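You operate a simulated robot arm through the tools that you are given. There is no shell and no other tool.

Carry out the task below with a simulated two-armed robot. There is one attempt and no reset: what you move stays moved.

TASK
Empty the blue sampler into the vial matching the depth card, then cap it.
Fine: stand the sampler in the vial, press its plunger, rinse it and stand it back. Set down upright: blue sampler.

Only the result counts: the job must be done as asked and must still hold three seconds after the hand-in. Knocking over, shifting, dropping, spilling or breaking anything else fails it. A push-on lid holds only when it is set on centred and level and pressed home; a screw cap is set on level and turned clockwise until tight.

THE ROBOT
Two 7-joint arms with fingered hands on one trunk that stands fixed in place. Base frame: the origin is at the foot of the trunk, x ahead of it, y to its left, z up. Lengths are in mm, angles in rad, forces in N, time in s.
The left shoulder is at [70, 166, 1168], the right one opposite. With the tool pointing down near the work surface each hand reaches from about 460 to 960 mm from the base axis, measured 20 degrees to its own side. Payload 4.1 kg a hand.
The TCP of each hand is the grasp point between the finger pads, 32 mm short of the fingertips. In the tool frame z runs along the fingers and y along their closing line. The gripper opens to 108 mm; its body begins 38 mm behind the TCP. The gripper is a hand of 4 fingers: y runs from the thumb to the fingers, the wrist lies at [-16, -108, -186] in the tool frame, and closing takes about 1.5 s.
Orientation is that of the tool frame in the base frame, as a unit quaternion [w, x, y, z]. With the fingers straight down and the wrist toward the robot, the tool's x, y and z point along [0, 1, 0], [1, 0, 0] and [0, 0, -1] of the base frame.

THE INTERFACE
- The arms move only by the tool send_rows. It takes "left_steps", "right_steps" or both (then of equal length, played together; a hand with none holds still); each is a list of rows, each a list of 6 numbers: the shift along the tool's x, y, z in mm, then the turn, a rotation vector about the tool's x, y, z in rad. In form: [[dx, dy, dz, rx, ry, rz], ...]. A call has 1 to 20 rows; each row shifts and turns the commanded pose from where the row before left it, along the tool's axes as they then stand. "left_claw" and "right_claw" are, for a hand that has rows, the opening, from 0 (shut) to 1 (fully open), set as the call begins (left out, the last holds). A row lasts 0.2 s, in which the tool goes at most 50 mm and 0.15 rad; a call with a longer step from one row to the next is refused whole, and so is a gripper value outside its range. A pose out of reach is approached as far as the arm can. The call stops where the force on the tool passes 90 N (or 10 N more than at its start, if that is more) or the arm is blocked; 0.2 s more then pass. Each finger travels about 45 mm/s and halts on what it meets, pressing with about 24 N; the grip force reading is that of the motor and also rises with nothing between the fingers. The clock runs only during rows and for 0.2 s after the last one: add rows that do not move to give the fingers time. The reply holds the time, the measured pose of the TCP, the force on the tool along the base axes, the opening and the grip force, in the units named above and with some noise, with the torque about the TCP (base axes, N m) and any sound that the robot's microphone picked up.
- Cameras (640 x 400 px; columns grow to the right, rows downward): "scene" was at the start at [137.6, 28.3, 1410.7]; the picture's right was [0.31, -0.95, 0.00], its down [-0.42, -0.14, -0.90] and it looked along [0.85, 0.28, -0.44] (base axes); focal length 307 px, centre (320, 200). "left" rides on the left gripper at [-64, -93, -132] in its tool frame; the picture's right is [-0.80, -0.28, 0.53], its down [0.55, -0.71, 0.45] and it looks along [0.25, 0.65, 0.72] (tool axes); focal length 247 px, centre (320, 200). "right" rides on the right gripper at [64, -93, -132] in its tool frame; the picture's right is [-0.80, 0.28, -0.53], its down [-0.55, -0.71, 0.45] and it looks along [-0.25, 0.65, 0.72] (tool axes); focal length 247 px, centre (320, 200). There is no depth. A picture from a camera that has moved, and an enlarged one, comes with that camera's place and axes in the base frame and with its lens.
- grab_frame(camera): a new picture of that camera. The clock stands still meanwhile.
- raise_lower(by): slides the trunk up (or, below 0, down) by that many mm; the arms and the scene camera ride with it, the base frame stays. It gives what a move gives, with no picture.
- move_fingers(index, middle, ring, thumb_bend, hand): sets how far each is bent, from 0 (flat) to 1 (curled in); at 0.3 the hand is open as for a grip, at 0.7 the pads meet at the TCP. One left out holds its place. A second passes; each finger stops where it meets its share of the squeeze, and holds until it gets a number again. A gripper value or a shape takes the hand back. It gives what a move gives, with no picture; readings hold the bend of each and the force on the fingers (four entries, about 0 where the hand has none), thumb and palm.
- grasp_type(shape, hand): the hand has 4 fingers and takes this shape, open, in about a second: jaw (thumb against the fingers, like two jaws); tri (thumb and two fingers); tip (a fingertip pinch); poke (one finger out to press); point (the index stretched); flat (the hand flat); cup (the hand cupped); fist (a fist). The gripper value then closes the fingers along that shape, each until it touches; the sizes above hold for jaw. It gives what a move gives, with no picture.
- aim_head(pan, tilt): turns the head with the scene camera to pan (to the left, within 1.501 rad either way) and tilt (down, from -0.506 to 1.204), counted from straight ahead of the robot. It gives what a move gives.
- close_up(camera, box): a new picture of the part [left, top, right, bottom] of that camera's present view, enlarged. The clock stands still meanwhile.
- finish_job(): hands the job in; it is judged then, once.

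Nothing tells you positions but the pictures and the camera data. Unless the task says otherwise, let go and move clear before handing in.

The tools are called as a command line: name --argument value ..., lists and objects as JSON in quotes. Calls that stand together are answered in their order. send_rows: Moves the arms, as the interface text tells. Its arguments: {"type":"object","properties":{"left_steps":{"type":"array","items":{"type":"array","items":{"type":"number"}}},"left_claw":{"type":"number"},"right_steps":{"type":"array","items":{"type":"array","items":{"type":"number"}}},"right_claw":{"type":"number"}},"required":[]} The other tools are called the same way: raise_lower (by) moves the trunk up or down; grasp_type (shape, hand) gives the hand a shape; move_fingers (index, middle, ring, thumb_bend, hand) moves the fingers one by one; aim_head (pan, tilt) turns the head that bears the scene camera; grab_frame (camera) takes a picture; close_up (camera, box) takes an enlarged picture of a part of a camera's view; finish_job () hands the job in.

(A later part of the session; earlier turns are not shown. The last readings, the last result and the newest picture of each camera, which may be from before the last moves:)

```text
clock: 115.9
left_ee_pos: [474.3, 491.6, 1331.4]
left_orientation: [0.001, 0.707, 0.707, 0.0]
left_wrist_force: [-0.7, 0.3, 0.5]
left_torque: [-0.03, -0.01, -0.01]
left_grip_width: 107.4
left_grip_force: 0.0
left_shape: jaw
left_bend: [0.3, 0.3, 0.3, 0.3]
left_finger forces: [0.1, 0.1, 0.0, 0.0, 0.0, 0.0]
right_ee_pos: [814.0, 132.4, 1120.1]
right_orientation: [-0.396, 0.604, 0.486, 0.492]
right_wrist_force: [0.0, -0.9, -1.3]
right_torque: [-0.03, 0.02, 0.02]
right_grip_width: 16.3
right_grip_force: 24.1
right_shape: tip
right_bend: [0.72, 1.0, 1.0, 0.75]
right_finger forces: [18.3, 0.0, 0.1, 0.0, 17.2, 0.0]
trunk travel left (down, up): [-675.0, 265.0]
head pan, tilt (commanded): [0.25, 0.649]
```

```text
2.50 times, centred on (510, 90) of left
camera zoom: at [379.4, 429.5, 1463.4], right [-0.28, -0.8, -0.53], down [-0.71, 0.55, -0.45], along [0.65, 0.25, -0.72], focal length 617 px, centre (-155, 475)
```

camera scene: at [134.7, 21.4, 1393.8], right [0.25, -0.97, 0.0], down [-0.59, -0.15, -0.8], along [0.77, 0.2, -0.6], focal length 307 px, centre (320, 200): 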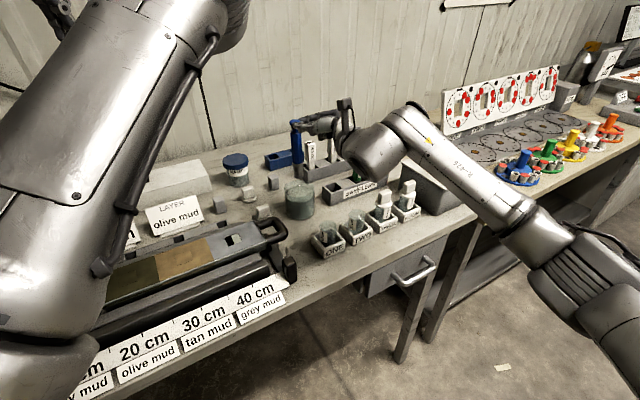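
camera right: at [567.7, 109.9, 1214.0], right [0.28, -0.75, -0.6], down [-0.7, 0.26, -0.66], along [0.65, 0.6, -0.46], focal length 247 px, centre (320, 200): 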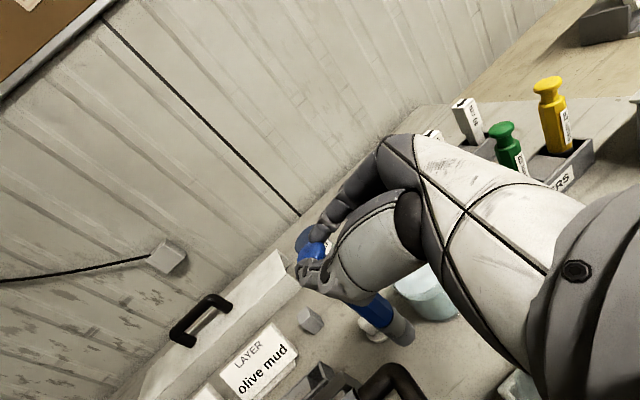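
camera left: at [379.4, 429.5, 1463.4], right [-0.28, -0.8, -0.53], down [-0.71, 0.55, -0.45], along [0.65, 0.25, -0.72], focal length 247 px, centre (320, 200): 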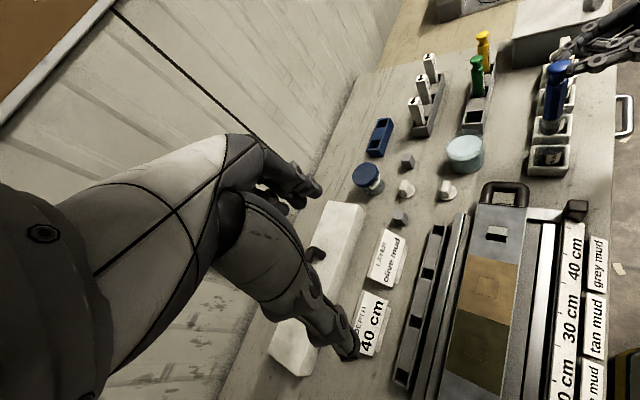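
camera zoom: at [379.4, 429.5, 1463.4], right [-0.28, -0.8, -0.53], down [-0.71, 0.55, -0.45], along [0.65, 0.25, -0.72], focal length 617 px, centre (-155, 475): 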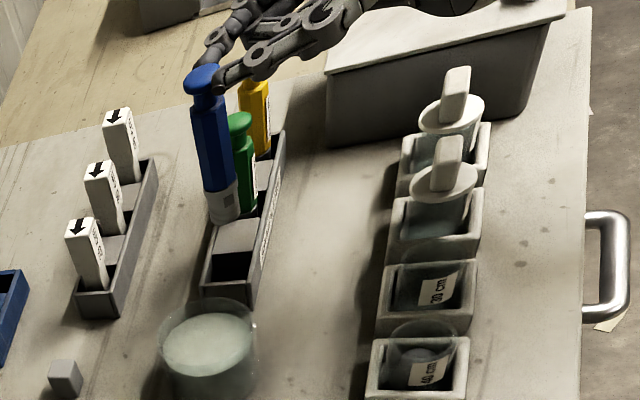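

The tip is exactly over the slot in both views. I'll swing the heading slightly more for extra clearance from vial THREE, keeping the sampler over the slot.

send_rows --right_steps '[[0, 0, 0, -0.049, 0, 0.0102], [0, 0, 0, -0.049, 0, 0.0102], [0, 0, 0, -0.049, 0, 0.0102], [0, 0, 0, 0, 0, 0]]'

close_up --camera "scene" --box '[270, 80, 430, 230]'

close_up --camera "left" --box '[420, 10, 600, 170]'

```text
clock: 116.9
left_ee_pos: [473.7, 492.4, 1330.5]
left_orientation: [0.0, 0.706, 0.708, 0.0]
left_wrist_force: [-0.5, -0.3, 0.8]
left_torque: [-0.03, -0.01, -0.02]
left_grip_width: 107.7
left_grip_force: 0.0
left_shape: jaw
left_bend: [0.3, 0.3, 0.3, 0.3]
left_finger forces: [0.0, 0.0, 0.0, 0.0, 0.0, 0.0]
right_ee_pos: [814.5, 130.4, 1121.4]
right_orientation: [-0.357, 0.639, 0.44, 0.52]
right_wrist_force: [-0.3, 0.1, -0.7]
right_torque: [-0.02, 0.02, -0.02]
right_grip_width: 16.3
right_grip_force: 24.6
right_shape: tip
right_bend: [0.72, 1.0, 1.0, 0.75]
right_finger forces: [18.3, 0.0, 0.0, 0.1, 16.9, 0.0]
trunk travel left (down, up): [-675.0, 265.0]
head pan, tilt (commanded): [0.25, 0.649]
```

```text
2.67 times, centred on (350, 155) of scene
camera zoom: at [134.7, 21.3, 1393.8], right [0.25, -0.97, 0.0], down [-0.59, -0.15, -0.8], along [0.77, 0.2, -0.6], focal length 819 px, centre (240, 320)
```

zoom: 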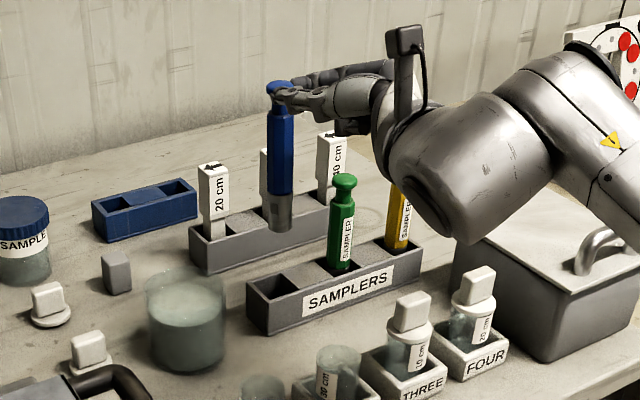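

```text
2.50 times, centred on (510, 90) of left
camera zoom: at [379.5, 429.3, 1463.4], right [-0.28, -0.8, -0.53], down [-0.71, 0.55, -0.45], along [0.65, 0.25, -0.72], focal length 617 px, centre (-155, 475)
```

zoom: 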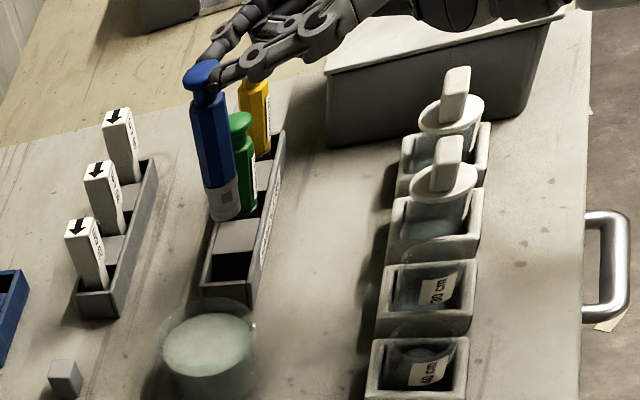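

That worked, so I'll turn a bit further.

send_rows --right_steps '[[0, 0, 0, -0.049, 0, 0.0102], [0, 0, 0, -0.049, 0, 0.0102], [0, 0, 0, -0.049, 0, 0.0102], [0, 0, 0, -0.049, 0, 0.0102], [0, 0, 0, 0, 0, 0]]'

close_up --camera "scene" --box '[270, 80, 430, 230]'

close_up --camera "left" --box '[420, 10, 600, 170]'

```text
clock: 118.1
left_ee_pos: [474.2, 492.4, 1330.5]
left_orientation: [0.0, 0.706, 0.708, 0.0]
left_wrist_force: [0.5, 0.0, 0.4]
left_torque: [0.02, -0.02, 0.0]
left_grip_width: 107.8
left_grip_force: 0.0
left_shape: jaw
left_bend: [0.3, 0.3, 0.3, 0.3]
left_finger forces: [0.0, 0.1, 0.0, 0.1, 0.0, 0.0]
right_ee_pos: [806.3, 147.6, 1123.0]
right_orientation: [-0.332, 0.66, 0.408, 0.536]
right_wrist_force: [0.3, 0.2, -1.4]
right_torque: [0.01, 0.04, -0.02]
right_grip_width: 15.9
right_grip_force: 23.9
right_shape: tip
right_bend: [0.72, 1.0, 1.0, 0.75]
right_finger forces: [18.2, 0.0, 0.0, 0.0, 17.0, 0.0]
right hand out of reach, approached as far as the arm can: row 3, 4
trunk travel left (down, up): [-675.0, 265.0]
head pan, tilt (commanded): [0.25, 0.649]
```

```text
2.67 times, centred on (350, 155) of scene
camera zoom: at [134.7, 21.5, 1393.8], right [0.25, -0.97, 0.0], down [-0.59, -0.15, -0.8], along [0.77, 0.2, -0.6], focal length 819 px, centre (240, 320)
```

zoom: 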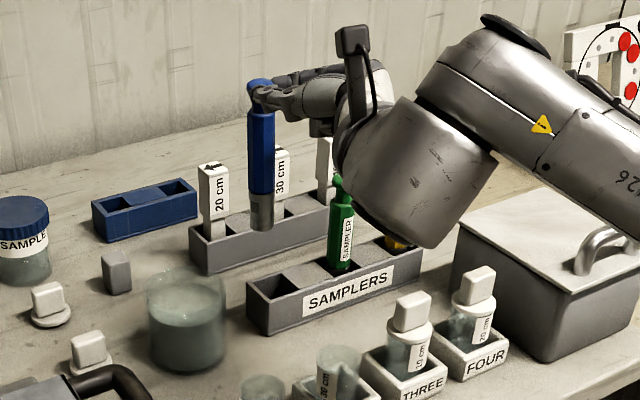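

```text
2.50 times, centred on (510, 90) of left
camera zoom: at [379.5, 429.5, 1463.3], right [-0.28, -0.8, -0.53], down [-0.71, 0.55, -0.45], along [0.65, 0.25, -0.72], focal length 617 px, centre (-155, 475)
```

zoom: 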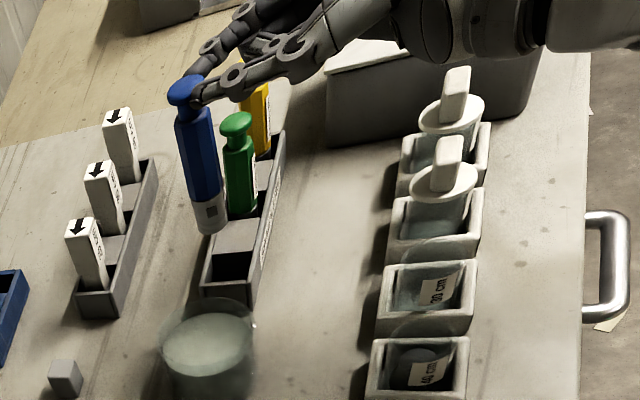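

That overshot the reach slightly. I'll back the heading off a little and recentre over the slot.

send_rows --right_steps '[[0, 0, 0, 0.039, 0, -0.0082], [0, 0, 0, 0.039, 0, -0.0082], [-2.6, 3.9, -5.25, 0, 0, 0], [-2.6, 3.9, -5.25, 0, 0, 0], [0, 0, 0, 0, 0, 0]]'

close_up --camera "scene" --box '[290, 90, 410, 220]'

close_up --camera "left" --box '[450, 20, 570, 140]'

```text
clock: 119.3
left_ee_pos: [474.2, 492.8, 1330.1]
left_orientation: [0.001, 0.707, 0.707, 0.0]
left_wrist_force: [-0.1, -0.8, 0.0]
left_torque: [0.04, 0.0, 0.0]
left_grip_width: 107.6
left_grip_force: 0.0
left_shape: jaw
left_bend: [0.3, 0.3, 0.3, 0.3]
left_finger forces: [0.1, 0.0, 0.0, 0.0, 0.1, 0.1]
right_ee_pos: [808.2, 135.9, 1119.9]
right_orientation: [-0.353, 0.643, 0.435, 0.522]
right_wrist_force: [0.5, 0.0, -1.4]
right_torque: [-0.03, 0.05, -0.03]
right_grip_width: 16.1
right_grip_force: 24.1
right_shape: tip
right_bend: [0.72, 1.0, 1.0, 0.75]
right_finger forces: [18.2, 0.0, 0.1, 0.0, 16.8, 0.1]
trunk travel left (down, up): [-675.0, 265.0]
head pan, tilt (commanded): [0.25, 0.649]
```

```text
3.08 times, centred on (350, 155) of scene
camera zoom: at [134.6, 21.8, 1393.9], right [0.25, -0.97, 0.0], down [-0.59, -0.15, -0.8], along [0.77, 0.2, -0.6], focal length 945 px, centre (228, 338)
```

zoom: 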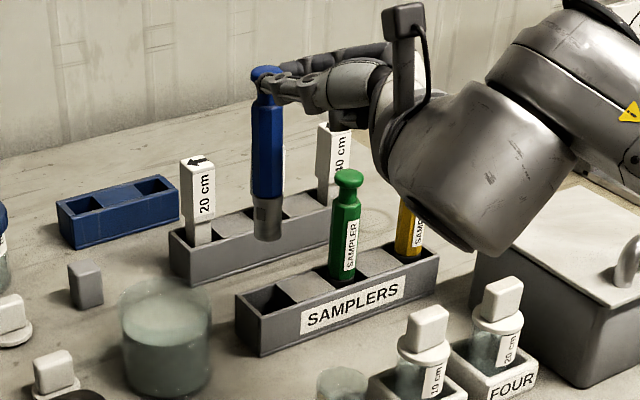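

```text
3.33 times, centred on (510, 80) of left
camera zoom: at [379.3, 429.9, 1463.3], right [-0.28, -0.8, -0.53], down [-0.71, 0.55, -0.45], along [0.65, 0.25, -0.72], focal length 823 px, centre (-313, 600)
```

zoom: 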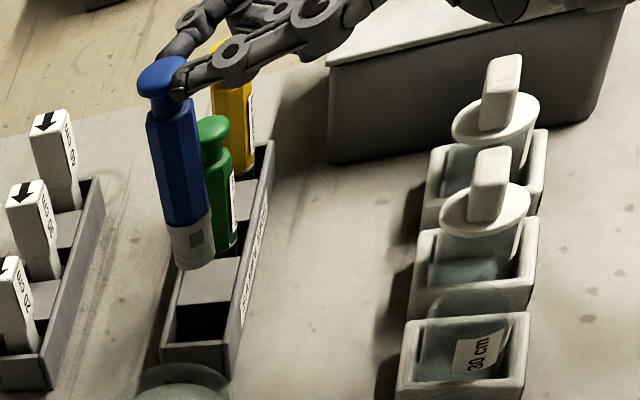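

Small corrections: about 2° of tilt and a few mm of shift. I'll apply those and lower to just above the rack rim.

send_rows --right_steps '[[0, 0, 0, 0, 0.035, 0], [-0.94, 3.6, -5.4, 0, 0, 0], [-4.9, 0, 0.86, 0, 0, 0], [-5.9, 0, 1.03, 0, 0, 0], [-5.9, 0, 1.03, 0, 0, 0], [-5.9, 0, 1.03, 0, 0, 0], [-5.9, 0, 1.03, 0, 0, 0], [-5.9, 0, 1.03, 0, 0, 0], [-5.9, 0, 1.03, 0, 0, 0], [-5.9, 0, 1.03, 0, 0, 0], [-5.9, 0, 1.03, 0, 0, 0], [0, 0, 0, 0, 0, 0]]'

close_up --camera "scene" --box '[290, 110, 410, 220]'

close_up --camera "left" --box '[450, 20, 570, 140]'

```text
clock: 121.9
left_ee_pos: [473.2, 492.1, 1330.4]
left_orientation: [0.001, 0.706, 0.708, 0.001]
left_wrist_force: [0.8, 0.4, 0.9]
left_torque: [0.01, -0.02, 0.01]
left_grip_width: 107.7
left_grip_force: 0.0
left_shape: jaw
left_bend: [0.3, 0.3, 0.3, 0.3]
left_finger forces: [0.1, 0.0, 0.0, 0.0, 0.0, 0.0]
right_ee_pos: [809.6, 128.1, 1067.1]
right_orientation: [-0.361, 0.634, 0.427, 0.534]
right_wrist_force: [-0.4, 0.4, -1.1]
right_torque: [-0.02, 0.01, 0.02]
right_grip_width: 16.2
right_grip_force: 24.0
right_shape: tip
right_bend: [0.72, 1.0, 1.0, 0.75]
right_finger forces: [18.2, 0.1, 0.0, 0.0, 16.9, 0.0]
trunk travel left (down, up): [-675.0, 265.0]
head pan, tilt (commanded): [0.25, 0.649]
```

```text
3.64 times, centred on (350, 165) of scene
camera zoom: at [134.6, 21.4, 1393.9], right [0.25, -0.97, 0.0], down [-0.59, -0.15, -0.8], along [0.77, 0.2, -0.6], focal length 1117 px, centre (211, 327)
```

zoom: 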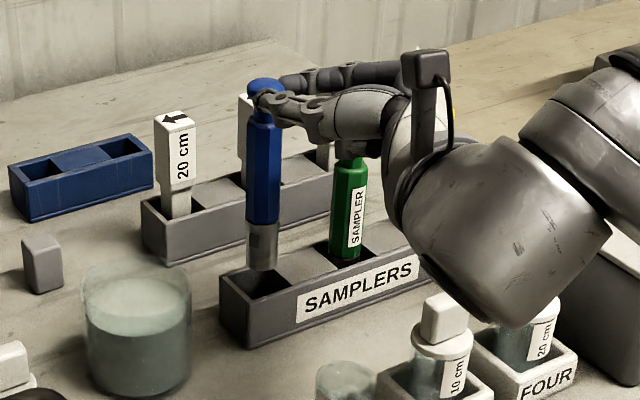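

```text
3.33 times, centred on (510, 80) of left
camera zoom: at [379.4, 429.5, 1463.4], right [-0.28, -0.8, -0.53], down [-0.71, 0.55, -0.45], along [0.65, 0.25, -0.72], focal length 823 px, centre (-313, 600)
```

zoom: 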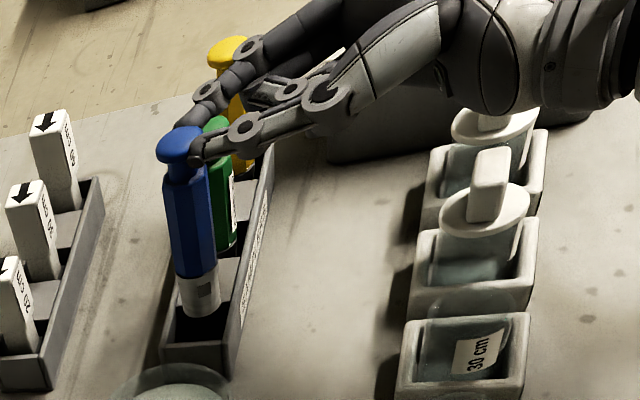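

The tip is 2–3 mm off the slot centre. I'll correct and lower it into the slot.

send_rows --right_steps '[[0.3, -2.9, 1.7, 0, 0, 0], [-3.9, 0, 0.67, 0, 0, 0], [-3.9, 0, 0.67, 0, 0, 0], [-3.9, 0, 0.67, 0, 0, 0], [-3.9, 0, 0.67, 0, 0, 0], [-3.9, 0, 0.67, 0, 0, 0], [0, 0, 0, 0, 0, 0]]'

close_up --camera "scene" --box '[310, 130, 390, 220]'

close_up --camera "left" --box '[460, 40, 550, 140]'

```text
clock: 123.5
left_ee_pos: [473.8, 491.5, 1330.4]
left_orientation: [0.002, 0.707, 0.708, 0.0]
left_wrist_force: [0.0, 0.5, 0.7]
left_torque: [-0.01, -0.05, -0.02]
left_grip_width: 107.6
left_grip_force: 0.0
left_shape: jaw
left_bend: [0.3, 0.3, 0.3, 0.3]
left_finger forces: [0.1, 0.0, 0.0, 0.0, 0.1, 0.0]
right_ee_pos: [808.9, 130.6, 1046.8]
right_orientation: [-0.36, 0.634, 0.428, 0.534]
right_wrist_force: [-0.4, 0.9, -1.1]
right_torque: [-0.01, -0.01, -0.03]
right_grip_width: 16.2
right_grip_force: 23.2
right_shape: tip
right_bend: [0.72, 1.0, 1.0, 0.75]
right_finger forces: [18.2, 0.1, 0.1, 0.0, 16.8, 0.0]
trunk travel left (down, up): [-675.0, 265.0]
head pan, tilt (commanded): [0.25, 0.649]
```

```text
4.44 times, centred on (350, 175) of scene
camera zoom: at [134.6, 21.4, 1393.9], right [0.25, -0.97, 0.0], down [-0.59, -0.15, -0.8], along [0.77, 0.2, -0.6], focal length 1365 px, centre (187, 311)
```

zoom: 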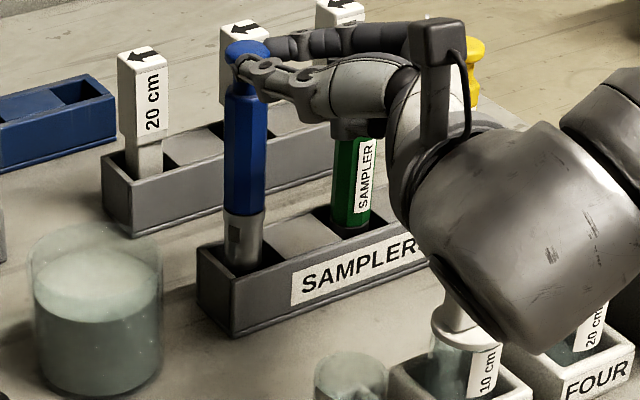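

```text
4.00 times, centred on (505, 90) of left
camera zoom: at [379.4, 429.5, 1463.4], right [-0.28, -0.8, -0.53], down [-0.71, 0.55, -0.45], along [0.65, 0.25, -0.72], focal length 988 px, centre (-420, 640)
```

zoom: 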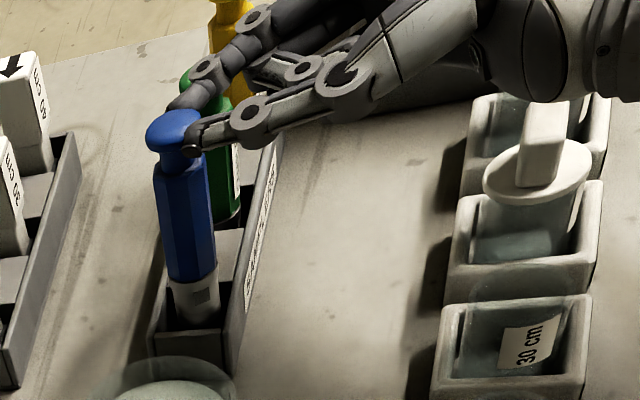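

The tip is in the slot with no side force. I'll continue down.

send_rows --right_steps '[[-3.9, 0, 0.67, 0, 0, 0], [-3.9, 0, 0.67, 0, 0, 0], [-3.9, 0, 0.67, 0, 0, 0], [-3.9, 0, 0.67, 0, 0, 0], [-3.9, 0, 0.67, 0, 0, 0], [-3.9, 0, 0.67, 0, 0, 0], [-3.9, 0, 0.67, 0, 0, 0], [0, 0, 0, 0, 0, 0]]'

close_up --camera "scene" --box '[310, 130, 430, 230]'

close_up --camera "left" --box '[460, 40, 580, 140]'

```text
clock: 125.3
left_ee_pos: [474.0, 492.7, 1330.6]
left_orientation: [0.001, 0.707, 0.708, 0.0]
left_wrist_force: [-0.6, 0.3, 0.0]
left_torque: [0.01, 0.05, 0.02]
left_grip_width: 107.6
left_grip_force: 0.1
left_shape: jaw
left_bend: [0.3, 0.3, 0.3, 0.3]
left_finger forces: [0.0, 0.0, 0.0, 0.0, 0.0, 0.1]
right_ee_pos: [808.3, 130.8, 1020.0]
right_orientation: [-0.36, 0.634, 0.428, 0.534]
right_wrist_force: [-0.8, 0.4, -1.0]
right_torque: [0.0, 0.02, -0.01]
right_grip_width: 16.1
right_grip_force: 23.9
right_shape: tip
right_bend: [0.72, 1.0, 1.0, 0.75]
right_finger forces: [18.2, 0.0, 0.0, 0.0, 16.8, 0.0]
trunk travel left (down, up): [-675.0, 265.0]
head pan, tilt (commanded): [0.25, 0.649]
```

```text
4.00 times, centred on (370, 180) of scene
camera zoom: at [134.6, 21.5, 1393.9], right [0.25, -0.97, 0.0], down [-0.59, -0.15, -0.8], along [0.77, 0.2, -0.6], focal length 1229 px, centre (120, 280)
```

zoom: 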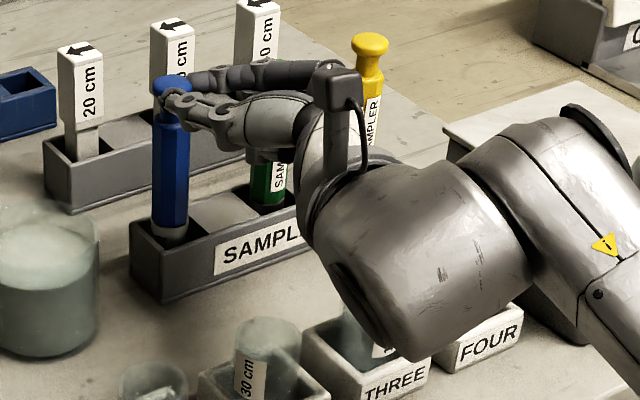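

```text
4.00 times, centred on (520, 90) of left
camera zoom: at [379.4, 429.5, 1463.4], right [-0.28, -0.8, -0.53], down [-0.71, 0.55, -0.45], along [0.65, 0.25, -0.72], focal length 988 px, centre (-480, 640)
```

zoom: 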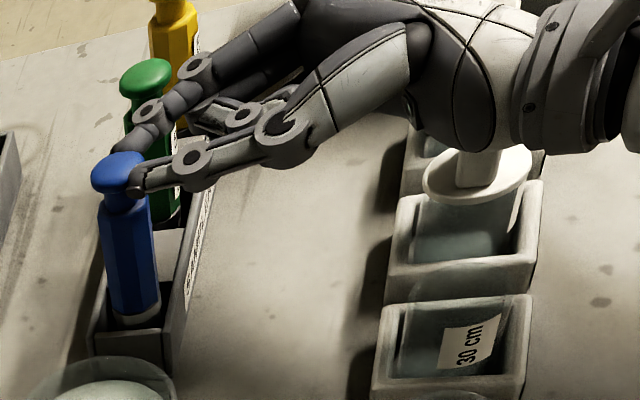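

send_rows --right_steps '[[-2.95, 0, 0.5, 0, 0, 0], [-2.95, 0, 0.5, 0, 0, 0], [0, 0, 0, 0, 0, 0]]'

send_rows --right_steps '[[-1.97, 0, 0.34, 0, 0, 0], [0, 0, 0, 0, 0, 0]]'

```text
clock: 126.1
left_ee_pos: [474.3, 493.3, 1330.2]
left_orientation: [0.001, 0.707, 0.707, -0.001]
left_wrist_force: [-0.7, -0.9, -0.5]
left_torque: [0.02, -0.01, 0.02]
left_grip_width: 107.5
left_grip_force: 0.0
left_shape: jaw
left_bend: [0.3, 0.3, 0.3, 0.3]
left_finger forces: [0.1, 0.0, 0.0, 0.0, 0.0, 0.0]
right_ee_pos: [809.0, 131.9, 1013.3]
right_orientation: [-0.361, 0.634, 0.427, 0.534]
right_wrist_force: [0.5, 0.1, -1.1]
right_torque: [-0.02, 0.01, 0.01]
right_grip_width: 16.3
right_grip_force: 23.6
right_shape: tip
right_bend: [0.72, 1.0, 1.0, 0.75]
right_finger forces: [18.3, 0.1, 0.1, 0.0, 16.8, 0.0]
trunk travel left (down, up): [-675.0, 265.0]
head pan, tilt (commanded): [0.25, 0.649]
```

```text
clock: 126.7
left_ee_pos: [473.1, 492.6, 1330.3]
left_orientation: [0.0, 0.706, 0.708, -0.001]
left_wrist_force: [-0.4, -0.4, 0.2]
left_torque: [0.0, 0.01, 0.02]
left_grip_width: 107.9
left_grip_force: 0.1
left_shape: jaw
left_bend: [0.3, 0.3, 0.3, 0.3]
left_finger forces: [0.1, 0.0, 0.0, 0.0, 0.0, 0.0]
right_ee_pos: [808.8, 131.8, 1010.3]
right_orientation: [-0.361, 0.634, 0.428, 0.533]
right_wrist_force: [-0.5, 0.2, -0.5]
right_torque: [-0.03, 0.04, -0.04]
right_grip_width: 16.0
right_grip_force: 23.5
right_shape: tip
right_bend: [0.72, 1.0, 1.0, 0.75]
right_finger forces: [18.2, 0.1, 0.0, 0.2, 16.7, 0.0]
trunk travel left (down, up): [-675.0, 265.0]
head pan, tilt (commanded): [0.25, 0.649]
```

send_rows --right_steps '[[-1.97, 0, 0.34, 0, 0, 0], [0, 0, 0, 0, 0, 0]]'

send_rows --right_steps '[[-1.97, 0, 0.34, 0, 0, 0], [0, 0, 0, 0, 0, 0]]'

close_up --camera "scene" --box '[310, 130, 430, 230]'

close_up --camera "left" --box '[460, 40, 580, 140]'

```text
clock: 127.3
left_ee_pos: [473.4, 492.5, 1329.8]
left_orientation: [0.0, 0.707, 0.707, -0.001]
left_wrist_force: [-0.3, 0.5, -0.4]
left_torque: [0.02, -0.01, -0.01]
left_grip_width: 107.6
left_grip_force: 0.1
left_shape: jaw
left_bend: [0.3, 0.3, 0.3, 0.3]
left_finger forces: [0.0, 0.0, 0.0, 0.0, 0.0, 0.0]
right_ee_pos: [807.4, 131.1, 1009.8]
right_orientation: [-0.361, 0.633, 0.428, 0.534]
right_wrist_force: [0.1, -0.7, -0.2]
right_torque: [0.01, 0.02, -0.02]
right_grip_width: 16.0
right_grip_force: 24.1
right_shape: tip
right_bend: [0.72, 1.0, 1.0, 0.75]
right_finger forces: [18.2, 0.1, 0.1, 0.0, 16.7, 0.1]
trunk travel left (down, up): [-675.0, 265.0]
head pan, tilt (commanded): [0.25, 0.649]
```

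```text
clock: 127.9
left_ee_pos: [473.8, 492.3, 1331.4]
left_orientation: [0.001, 0.707, 0.707, 0.001]
left_wrist_force: [0.1, 0.1, 1.2]
left_torque: [-0.02, 0.01, 0.03]
left_grip_width: 107.7
left_grip_force: 0.0
left_shape: jaw
left_bend: [0.3, 0.3, 0.3, 0.3]
left_finger forces: [0.1, 0.1, 0.0, 0.1, 0.0, 0.0]
right_ee_pos: [809.1, 131.4, 1007.1]
right_orientation: [-0.36, 0.633, 0.429, 0.534]
right_wrist_force: [0.8, -1.6, 2.3]
right_torque: [0.05, 0.03, 0.0]
right_grip_width: 16.3
right_grip_force: 23.8
right_shape: tip
right_bend: [0.72, 1.0, 1.0, 0.75]
right_finger forces: [18.6, 0.0, 0.0, 0.0, 17.2, 0.0]
trunk travel left (down, up): [-675.0, 265.0]
head pan, tilt (commanded): [0.25, 0.649]
```

```text
4.00 times, centred on (370, 180) of scene
camera zoom: at [134.3, 21.3, 1393.9], right [0.25, -0.97, 0.0], down [-0.59, -0.15, -0.8], along [0.77, 0.2, -0.6], focal length 1229 px, centre (120, 280)
```

zoom: 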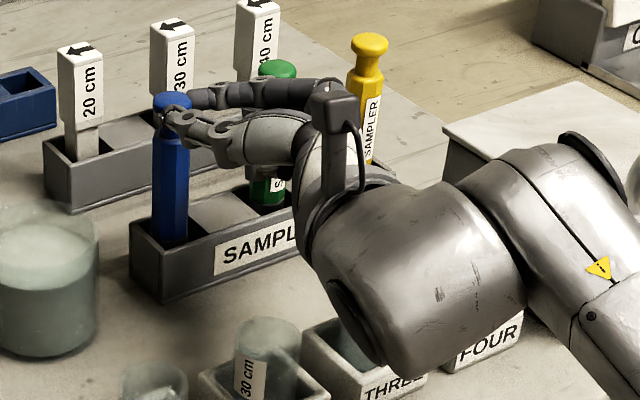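

```text
4.00 times, centred on (520, 90) of left
camera zoom: at [379.1, 429.4, 1463.6], right [-0.28, -0.8, -0.53], down [-0.71, 0.55, -0.45], along [0.65, 0.25, -0.72], focal length 988 px, centre (-480, 640)
```

zoom: 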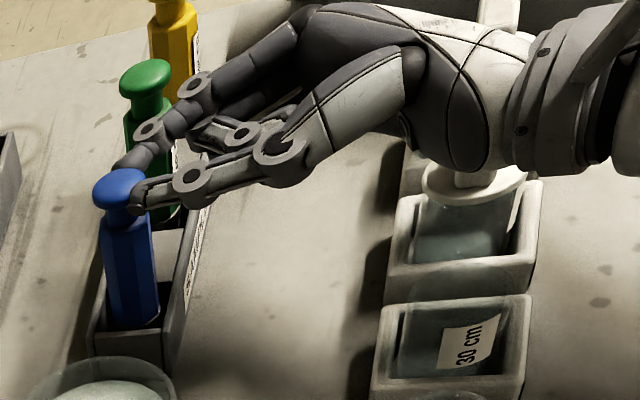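

Contact with the rack floor (+2 N), and the sampler is standing in its slot. I'll open the pinch just enough to free the knob.

send_rows --right_steps '[[0, 0, 0, 0, 0, 0], [0, 0, 0, 0, 0, 0], [0, 0, 0, 0, 0, 0], [0, 0, 0, 0, 0, 0], [0, 0, 0, 0, 0, 0], [0, 0, 0, 0, 0, 0]]' --right_claw 0.42

close_up --camera "scene" --box '[310, 130, 430, 230]'

close_up --camera "left" --box '[460, 40, 580, 140]'

```text
clock: 129.3
left_ee_pos: [475.0, 492.0, 1330.7]
left_orientation: [0.001, 0.706, 0.708, 0.0]
left_wrist_force: [0.4, 0.3, -0.5]
left_torque: [0.02, 0.02, 0.03]
left_grip_width: 107.7
left_grip_force: 0.0
left_shape: jaw
left_bend: [0.3, 0.3, 0.3, 0.3]
left_finger forces: [0.0, 0.0, 0.0, 0.0, 0.0, 0.0]
right_ee_pos: [809.3, 130.9, 1007.2]
right_orientation: [-0.361, 0.633, 0.428, 0.534]
right_wrist_force: [-0.1, 0.7, -0.5]
right_torque: [-0.01, -0.01, 0.04]
right_grip_width: 44.8
right_grip_force: 0.1
right_shape: tip
right_bend: [0.73, 0.98, 0.99, 0.73]
right_finger forces: [0.0, 0.1, 0.1, 0.0, 0.0, 0.0]
trunk travel left (down, up): [-675.0, 265.0]
head pan, tilt (commanded): [0.25, 0.649]
```

```text
4.00 times, centred on (370, 180) of scene
camera zoom: at [134.5, 21.4, 1393.9], right [0.25, -0.97, 0.0], down [-0.59, -0.15, -0.8], along [0.77, 0.2, -0.6], focal length 1229 px, centre (120, 280)
```

zoom: 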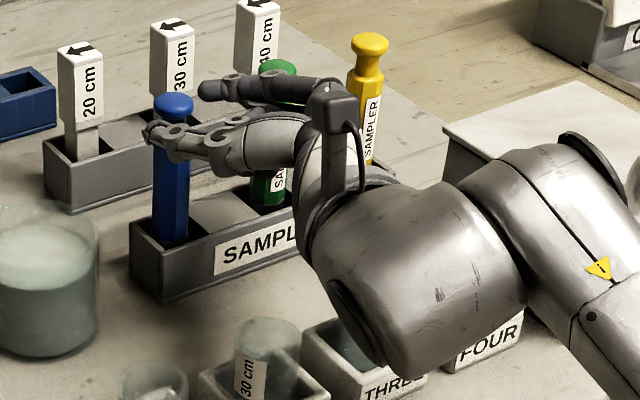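

```text
4.00 times, centred on (520, 90) of left
camera zoom: at [379.3, 429.5, 1463.4], right [-0.28, -0.8, -0.53], down [-0.71, 0.55, -0.45], along [0.65, 0.25, -0.72], focal length 988 px, centre (-480, 640)
```

zoom: 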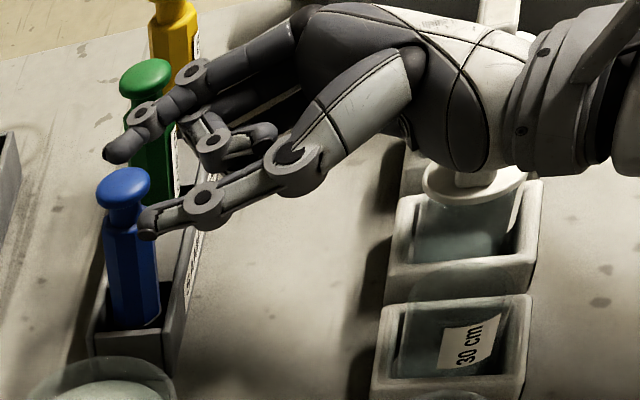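

Released, and the sampler stands upright in its slot. I'll back the hand straight up and out.

send_rows --right_steps '[[3.9, 0, -0.7, 0, 0, 0], [5.9, 0, -1.0, 0, 0, 0], [7.9, 0, -1.35, 0, 0, 0], [7.9, 0, -1.35, 0, 0, 0], [7.9, 0, -1.35, 0, 0, 0], [7.9, 0, -1.35, 0, 0, 0], [9.85, 0, -1.7, 0, 0, 0], [9.85, 0, -1.7, 0, 0, 0], [9.85, 0, -1.7, 0, 0, 0], [9.85, 0, -1.7, 0, 0, 0], [0, 0, 0, 0, 0, 0]]'

grab_frame --camera "scene"

close_up --camera "left" --box '[420, 30, 600, 190]'

```text
clock: 131.7
left_ee_pos: [471.9, 492.8, 1330.5]
left_orientation: [0.001, 0.706, 0.708, -0.001]
left_wrist_force: [0.1, -0.1, -0.4]
left_torque: [-0.01, -0.01, 0.0]
left_grip_width: 107.9
left_grip_force: 0.0
left_shape: jaw
left_bend: [0.3, 0.3, 0.3, 0.3]
left_finger forces: [0.1, 0.1, 0.1, 0.0, 0.1, 0.0]
right_ee_pos: [808.0, 130.2, 1088.1]
right_orientation: [-0.361, 0.634, 0.428, 0.534]
right_wrist_force: [-0.9, -0.2, -0.4]
right_torque: [0.01, 0.04, -0.04]
right_grip_width: 45.3
right_grip_force: 0.0
right_shape: tip
right_bend: [0.73, 0.98, 0.99, 0.73]
right_finger forces: [0.0, 0.0, 0.0, 0.0, 0.0, 0.1]
trunk travel left (down, up): [-675.0, 265.0]
head pan, tilt (commanded): [0.25, 0.649]
```

```text
taken
camera scene: at [134.6, 21.4, 1393.8], right [0.25, -0.97, 0.0], down [-0.59, -0.15, -0.8], along [0.77, 0.2, -0.6], focal length 307 px, centre (320, 200)
```

scene: 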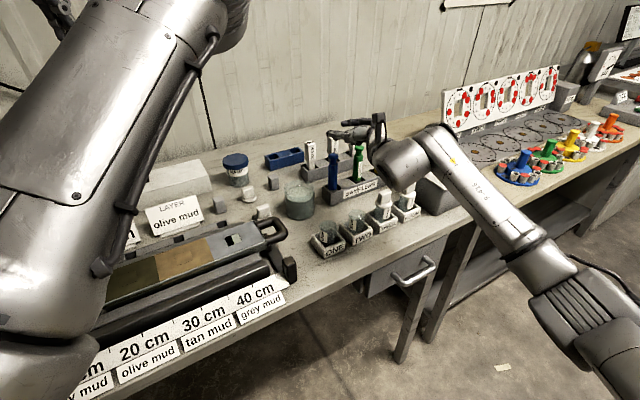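

```text
2.50 times, centred on (510, 110) of left
camera zoom: at [379.4, 429.5, 1463.4], right [-0.28, -0.8, -0.53], down [-0.71, 0.55, -0.45], along [0.65, 0.25, -0.72], focal length 617 px, centre (-155, 425)
```

zoom: 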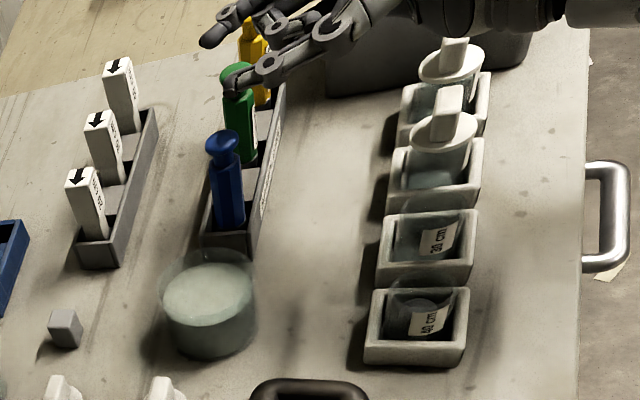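

The sampler is back in place. Now for the cap: I'll look closely at the two loose caps and the mouth of vial ONE.

close_up --camera "scene" --box '[205, 170, 305, 240]'

close_up --camera "left" --box '[380, 140, 480, 230]'

close_up --camera "scene" --box '[300, 180, 430, 265]'

close_up --camera "left" --box '[520, 30, 610, 190]'

```text
5.71 times, centred on (255, 205) of scene
camera zoom: at [134.6, 21.4, 1393.8], right [0.25, -0.97, 0.0], down [-0.59, -0.15, -0.8], along [0.77, 0.2, -0.6], focal length 1755 px, centre (691, 171)
```

zoom: 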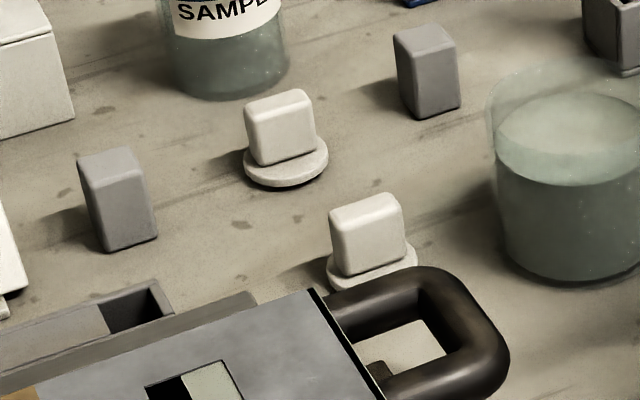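

```text
4.44 times, centred on (430, 185) of left
camera zoom: at [379.4, 429.5, 1463.4], right [-0.28, -0.8, -0.53], down [-0.71, 0.55, -0.45], along [0.65, 0.25, -0.72], focal length 1098 px, centre (-169, 267)
```

zoom: 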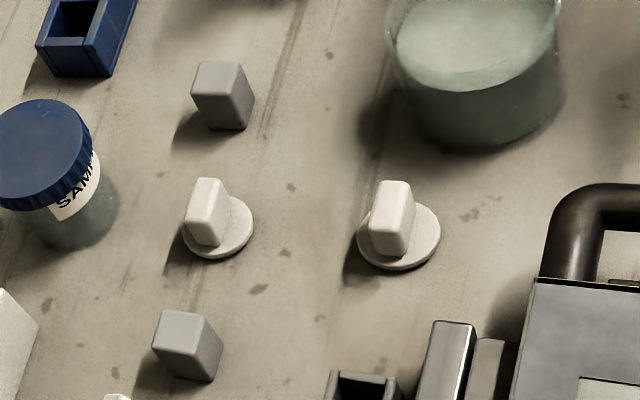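

```text
4.71 times, centred on (365, 222) of scene
camera zoom: at [134.6, 21.4, 1393.8], right [0.25, -0.97, 0.0], down [-0.59, -0.15, -0.8], along [0.77, 0.2, -0.6], focal length 1446 px, centre (108, 94)
```

zoom: 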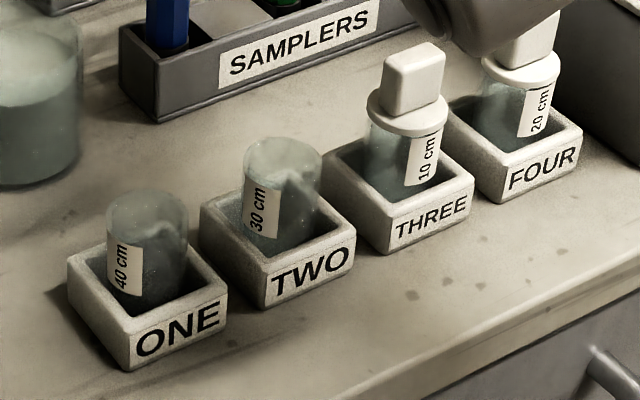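

```text
2.50 times, centred on (565, 110) of left
camera zoom: at [379.4, 429.5, 1463.4], right [-0.28, -0.8, -0.53], down [-0.71, 0.55, -0.45], along [0.65, 0.25, -0.72], focal length 617 px, centre (-292, 425)
```

zoom: 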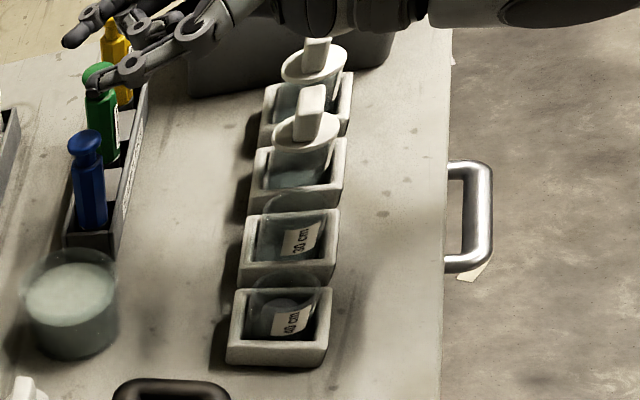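

Both caps are identical in size. Cap B at about (701, 319) is the nearer one, with its tab lying along the bench direction. First I'll retract the right arm to its own side.

send_rows --right_steps '[[29.5, 0, -5, 0, 0, 0], [29.5, 0, -5, 0, 0, 0], [1, -5, -25, 0, 0, 0], [1, -5, -30, 0, 0, 0], [1, -5, -35, 0, 0, 0], [1, -5, -35, 0, 0, 0], [1, -5, -35, 0, 0, 0], [1, -5, -35, 0, 0, 0], [1, -5, -35, 0, 0, 0], [1, -5, -35, 0, 0, 0], [1, -5, -35, 0, 0, 0], [1, -5, -35, 0, 0, 0], [1, -5, -35, 0, 0, 0], [0, 0, 0, 0, 0, 0]]'

grab_frame --camera "scene"

grab_frame --camera "left"

```text
clock: 134.7
left_ee_pos: [475.2, 491.8, 1330.3]
left_orientation: [0.002, 0.706, 0.708, -0.001]
left_wrist_force: [0.2, -0.5, 0.7]
left_torque: [-0.01, 0.01, 0.03]
left_grip_width: 107.8
left_grip_force: 0.0
left_shape: jaw
left_bend: [0.3, 0.3, 0.3, 0.3]
left_finger forces: [0.1, 0.0, 0.0, 0.1, 0.0, 0.1]
right_ee_pos: [622.8, -187.6, 1221.8]
right_orientation: [-0.36, 0.633, 0.43, 0.533]
right_wrist_force: [0.5, 0.1, 0.2]
right_torque: [0.0, -0.01, 0.02]
right_grip_width: 44.9
right_grip_force: 0.0
right_shape: tip
right_bend: [0.73, 0.98, 0.99, 0.73]
right_finger forces: [0.1, 0.0, 0.0, 0.0, 0.1, 0.0]
trunk travel left (down, up): [-675.0, 265.0]
head pan, tilt (commanded): [0.25, 0.649]
```

```text
taken
camera scene: at [135.4, 22.1, 1393.8], right [0.25, -0.97, 0.0], down [-0.59, -0.15, -0.8], along [0.77, 0.2, -0.61], focal length 307 px, centre (320, 200)
```

scene: 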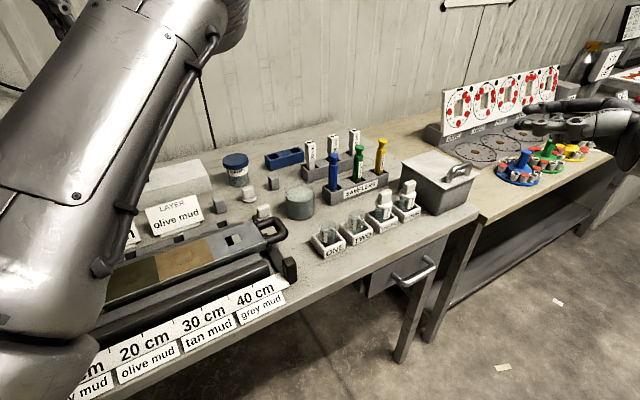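

```text
taken
camera left: at [380.3, 430.2, 1462.9], right [-0.28, -0.8, -0.53], down [-0.71, 0.55, -0.45], along [0.65, 0.25, -0.72], focal length 247 px, centre (320, 200)
```

left: 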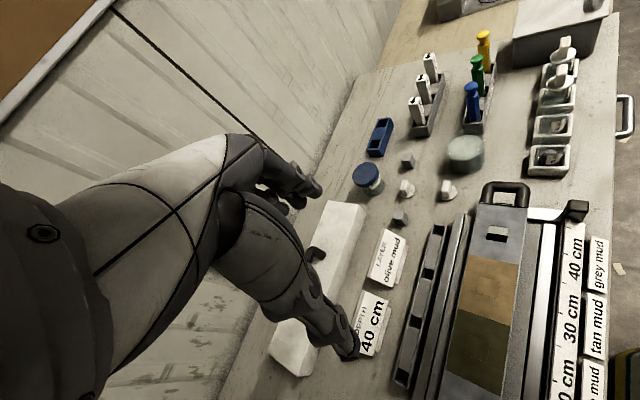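

The bench is clear, the sampler stands in its rack, and the left camera still gives a good second view. I'll use the right hand for the cap, so I'm bringing it back to pointing straight down.

send_rows --right_steps '[[0, 0, 0, 0, -0.1275, 0], [0, 0, 0, 0, -0.1275, 0], [0, 0, 0, 0, -0.1275, 0], [0, 0, 0, 0, -0.1275, 0], [0, 0, 0, 0, -0.1275, 0], [0, 0, 0, 0, -0.1275, 0], [0, 0, 0, 0, -0.1275, 0], [0, 0, 0, 0, -0.1275, 0], [0, 0, 0, 0, -0.1275, 0], [0, 0, 0, 0, -0.1275, 0], [0, 0, 0, 0, -0.1275, 0], [0, 0, 0, 0, 0, 0]]'

grab_frame --camera "scene"

```text
clock: 137.3
left_ee_pos: [473.8, 490.7, 1331.0]
left_orientation: [0.002, 0.706, 0.708, 0.0]
left_wrist_force: [0.0, 0.0, 0.1]
left_torque: [0.01, 0.0, 0.01]
left_grip_width: 107.9
left_grip_force: 0.0
left_shape: jaw
left_bend: [0.3, 0.3, 0.3, 0.3]
left_finger forces: [0.0, 0.1, 0.0, 0.0, 0.1, 0.1]
right_ee_pos: [620.3, -185.2, 1222.6]
right_orientation: [0.001, 0.829, 0.56, -0.003]
right_wrist_force: [-0.4, 0.4, -0.4]
right_torque: [0.02, -0.01, -0.05]
right_grip_width: 45.5
right_grip_force: 0.0
right_shape: tip
right_bend: [0.73, 0.98, 0.99, 0.73]
right_finger forces: [0.0, 0.1, 0.1, 0.0, 0.0, 0.0]
trunk travel left (down, up): [-675.0, 265.0]
head pan, tilt (commanded): [0.25, 0.649]
```

```text
taken
camera scene: at [134.3, 20.6, 1393.9], right [0.25, -0.97, 0.0], down [-0.59, -0.15, -0.8], along [0.77, 0.2, -0.6], focal length 307 px, centre (320, 200)
```

scene: 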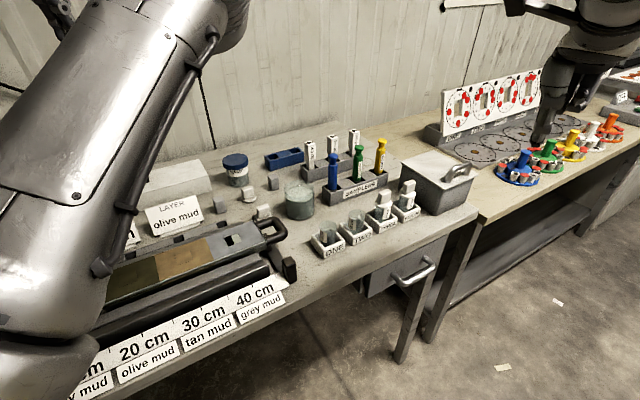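

send_rows --right_steps '[[0, 0, 0, 0, 0, -0.1295], [0, 0, 0, 0, 0, -0.1295], [0, 0, 0, 0, 0, -0.1295], [0, 0, 0, 0, 0, -0.1295], [0, 0, 0, 0, 0, -0.1295], [0, 0, 0, 0, 0, -0.1295], [0, 0, 0, 0, 0, -0.1295], [0, 0, 0, 0, 0, 0]]' --right_claw 0.6

send_rows --right_steps '[[28.3, 23, 8.7, 0, 0, 0], [28.3, 23, 8.7, 0, 0, 0], [28.3, 23, 8.7, 0, 0, 0], [28.3, 23, 8.7, 0, 0, 0], [28.3, 23, 8.7, 0, 0, 0], [28.3, 23, 8.7, 0, 0, 0], [28.3, 23, 8.7, 0, 0, 0], [28.3, 23, 8.7, 0, 0, 0], [28.3, 23, 8.7, 0, 0, 0], [28.3, 23, 8.7, 0, 0, 0], [28.3, 23, 8.7, 0, 0, 0], [28.3, 23, 8.7, 0, 0, 0], [28.3, 23, 8.7, 0, 0, 0], [28.3, 23, 8.7, 0, 0, 0], [0, 0, 0, 0, 0, -0.1], [0, 0, 0, 0, 0, -0.1], [0, 0, 0, 0, 0, -0.1], [0, 0, 0, 0, 0, 0]]'

grab_frame --camera "scene"

grab_frame --camera "left"

grab_frame --camera "right"

```text
clock: 139.1
left_ee_pos: [472.6, 492.3, 1331.2]
left_orientation: [0.001, 0.706, 0.708, 0.0]
left_wrist_force: [-0.7, 0.0, 0.0]
left_torque: [0.01, 0.0, -0.02]
left_grip_width: 108.0
left_grip_force: 0.0
left_shape: jaw
left_bend: [0.3, 0.3, 0.3, 0.3]
left_finger forces: [0.0, 0.0, 0.1, 0.1, 0.1, 0.0]
right_ee_pos: [621.1, -184.8, 1223.5]
right_orientation: [0.002, 0.499, 0.867, -0.002]
right_wrist_force: [0.1, 0.1, -1.0]
right_torque: [0.03, -0.04, -0.04]
right_grip_width: 64.1
right_grip_force: 0.0
right_shape: tip
right_bend: [0.29, 0.98, 0.99, 0.67]
right_finger forces: [0.1, 0.1, 0.0, 0.1, 0.0, 0.0]
trunk travel left (down, up): [-675.0, 265.0]
head pan, tilt (commanded): [0.25, 0.649]
```

```text
clock: 142.9
left_ee_pos: [472.9, 492.3, 1329.8]
left_orientation: [0.003, 0.706, 0.708, -0.001]
left_wrist_force: [-0.1, 0.1, -0.4]
left_torque: [-0.01, 0.03, 0.0]
left_grip_width: 107.9
left_grip_force: 0.2
left_shape: jaw
left_bend: [0.3, 0.3, 0.3, 0.3]
left_finger forces: [0.0, 0.0, 0.0, 0.0, 0.0, 0.0]
right_ee_pos: [677.8, 307.7, 1100.6]
right_orientation: [0.001, 0.394, 0.919, -0.002]
right_wrist_force: [-0.2, 0.5, 0.7]
right_torque: [-0.02, -0.01, -0.04]
right_grip_width: 64.2
right_grip_force: 0.0
right_shape: tip
right_bend: [0.29, 0.98, 0.99, 0.67]
right_finger forces: [0.1, 0.0, 0.0, 0.0, 0.0, 0.0]
right hand out of reach, approached as far as the arm can: row 14, 15, 16, 17
trunk travel left (down, up): [-675.0, 265.0]
head pan, tilt (commanded): [0.25, 0.649]
```

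```text
taken
camera scene: at [134.1, 22.2, 1393.9], right [0.25, -0.97, 0.0], down [-0.59, -0.15, -0.8], along [0.77, 0.2, -0.6], focal length 307 px, centre (320, 200)
```

scene: 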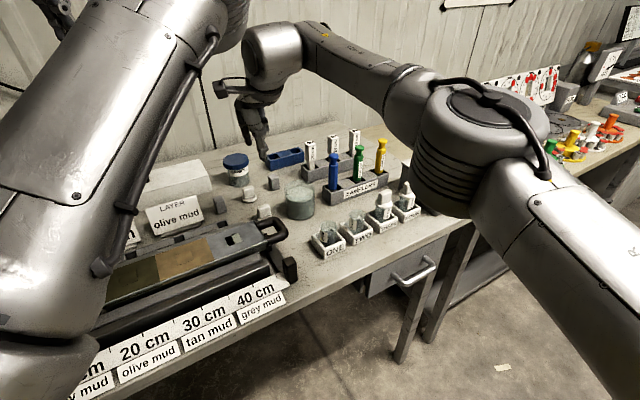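

```text
taken
camera left: at [378.8, 430.3, 1463.3], right [-0.28, -0.8, -0.53], down [-0.71, 0.55, -0.45], along [0.65, 0.25, -0.72], focal length 247 px, centre (320, 200)
```

left: 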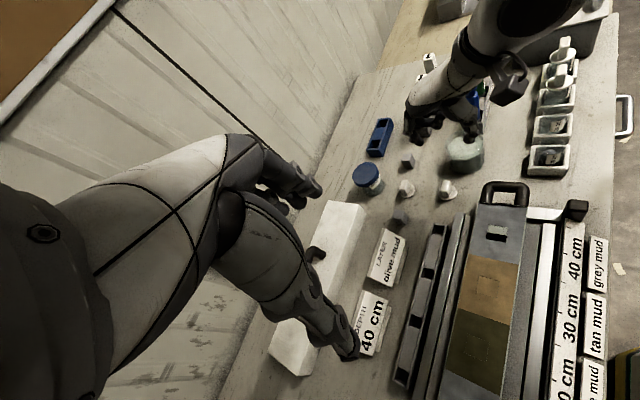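

```text
taken
camera right: at [566.2, 290.9, 1232.7], right [0.75, -0.38, 0.53], down [-0.13, -0.89, -0.44], along [0.64, 0.26, -0.72], focal length 247 px, centre (320, 200)
```

right: 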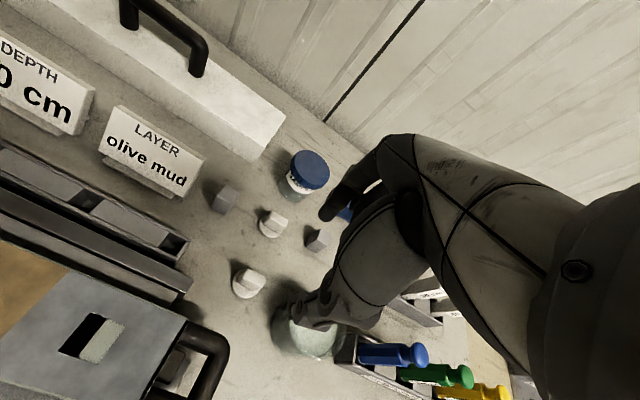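

The right arm is at its reach limit up here. I'll see whether it can reach the cap lower down.

send_rows --right_steps '[[0, 0, 30, 0, 0, 0], [0, 0, 30, 0, 0, 0], [-2.6, 8.1, 20, 0, 0, 0], [-2.6, 8.1, 10, 0, 0, 0], [-2.6, 8.1, 0, 0, 0, 0], [0, 0, 0, 0, 0, 0]]'

grab_frame --camera "scene"

grab_frame --camera "right"

```text
clock: 144.3
left_ee_pos: [472.2, 492.5, 1330.4]
left_orientation: [0.001, 0.707, 0.708, 0.0]
left_wrist_force: [0.7, 0.1, 1.0]
left_torque: [0.0, 0.03, -0.03]
left_grip_width: 107.7
left_grip_force: 0.1
left_shape: jaw
left_bend: [0.3, 0.3, 0.3, 0.3]
left_finger forces: [0.0, 0.0, 0.0, 0.1, 0.1, 0.1]
right_ee_pos: [690.3, 303.9, 1005.6]
right_orientation: [0.003, 0.396, 0.918, -0.002]
right_wrist_force: [1.2, -0.2, -0.3]
right_torque: [-0.04, -0.01, 0.03]
right_grip_width: 64.7
right_grip_force: 0.0
right_shape: tip
right_bend: [0.29, 0.98, 0.99, 0.67]
right_finger forces: [0.1, 0.0, 0.0, 0.0, 0.0, 0.0]
right hand out of reach, approached as far as the arm can: row 4, 5
trunk travel left (down, up): [-675.0, 265.0]
head pan, tilt (commanded): [0.25, 0.649]
```

```text
taken
camera scene: at [134.3, 21.7, 1393.9], right [0.25, -0.97, 0.0], down [-0.59, -0.15, -0.8], along [0.77, 0.2, -0.6], focal length 307 px, centre (320, 200)
```

scene: 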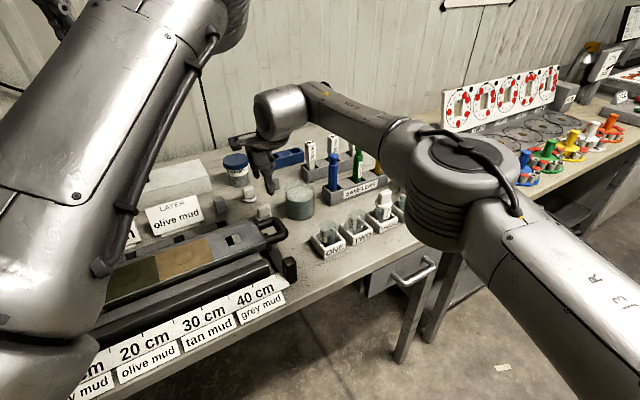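

```text
taken
camera right: at [577.3, 288.7, 1136.8], right [0.75, -0.38, 0.54], down [-0.14, -0.89, -0.44], along [0.64, 0.26, -0.72], focal length 247 px, centre (320, 200)
```

right: 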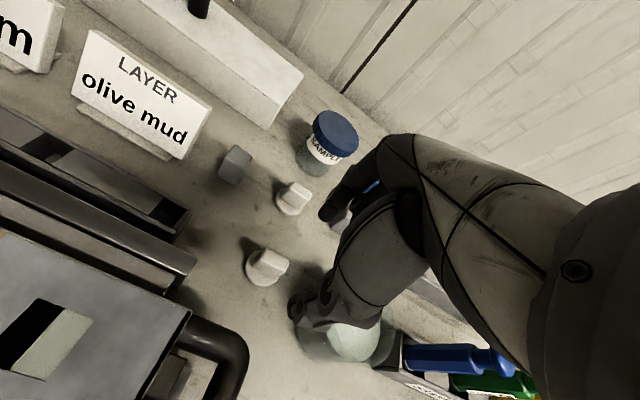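

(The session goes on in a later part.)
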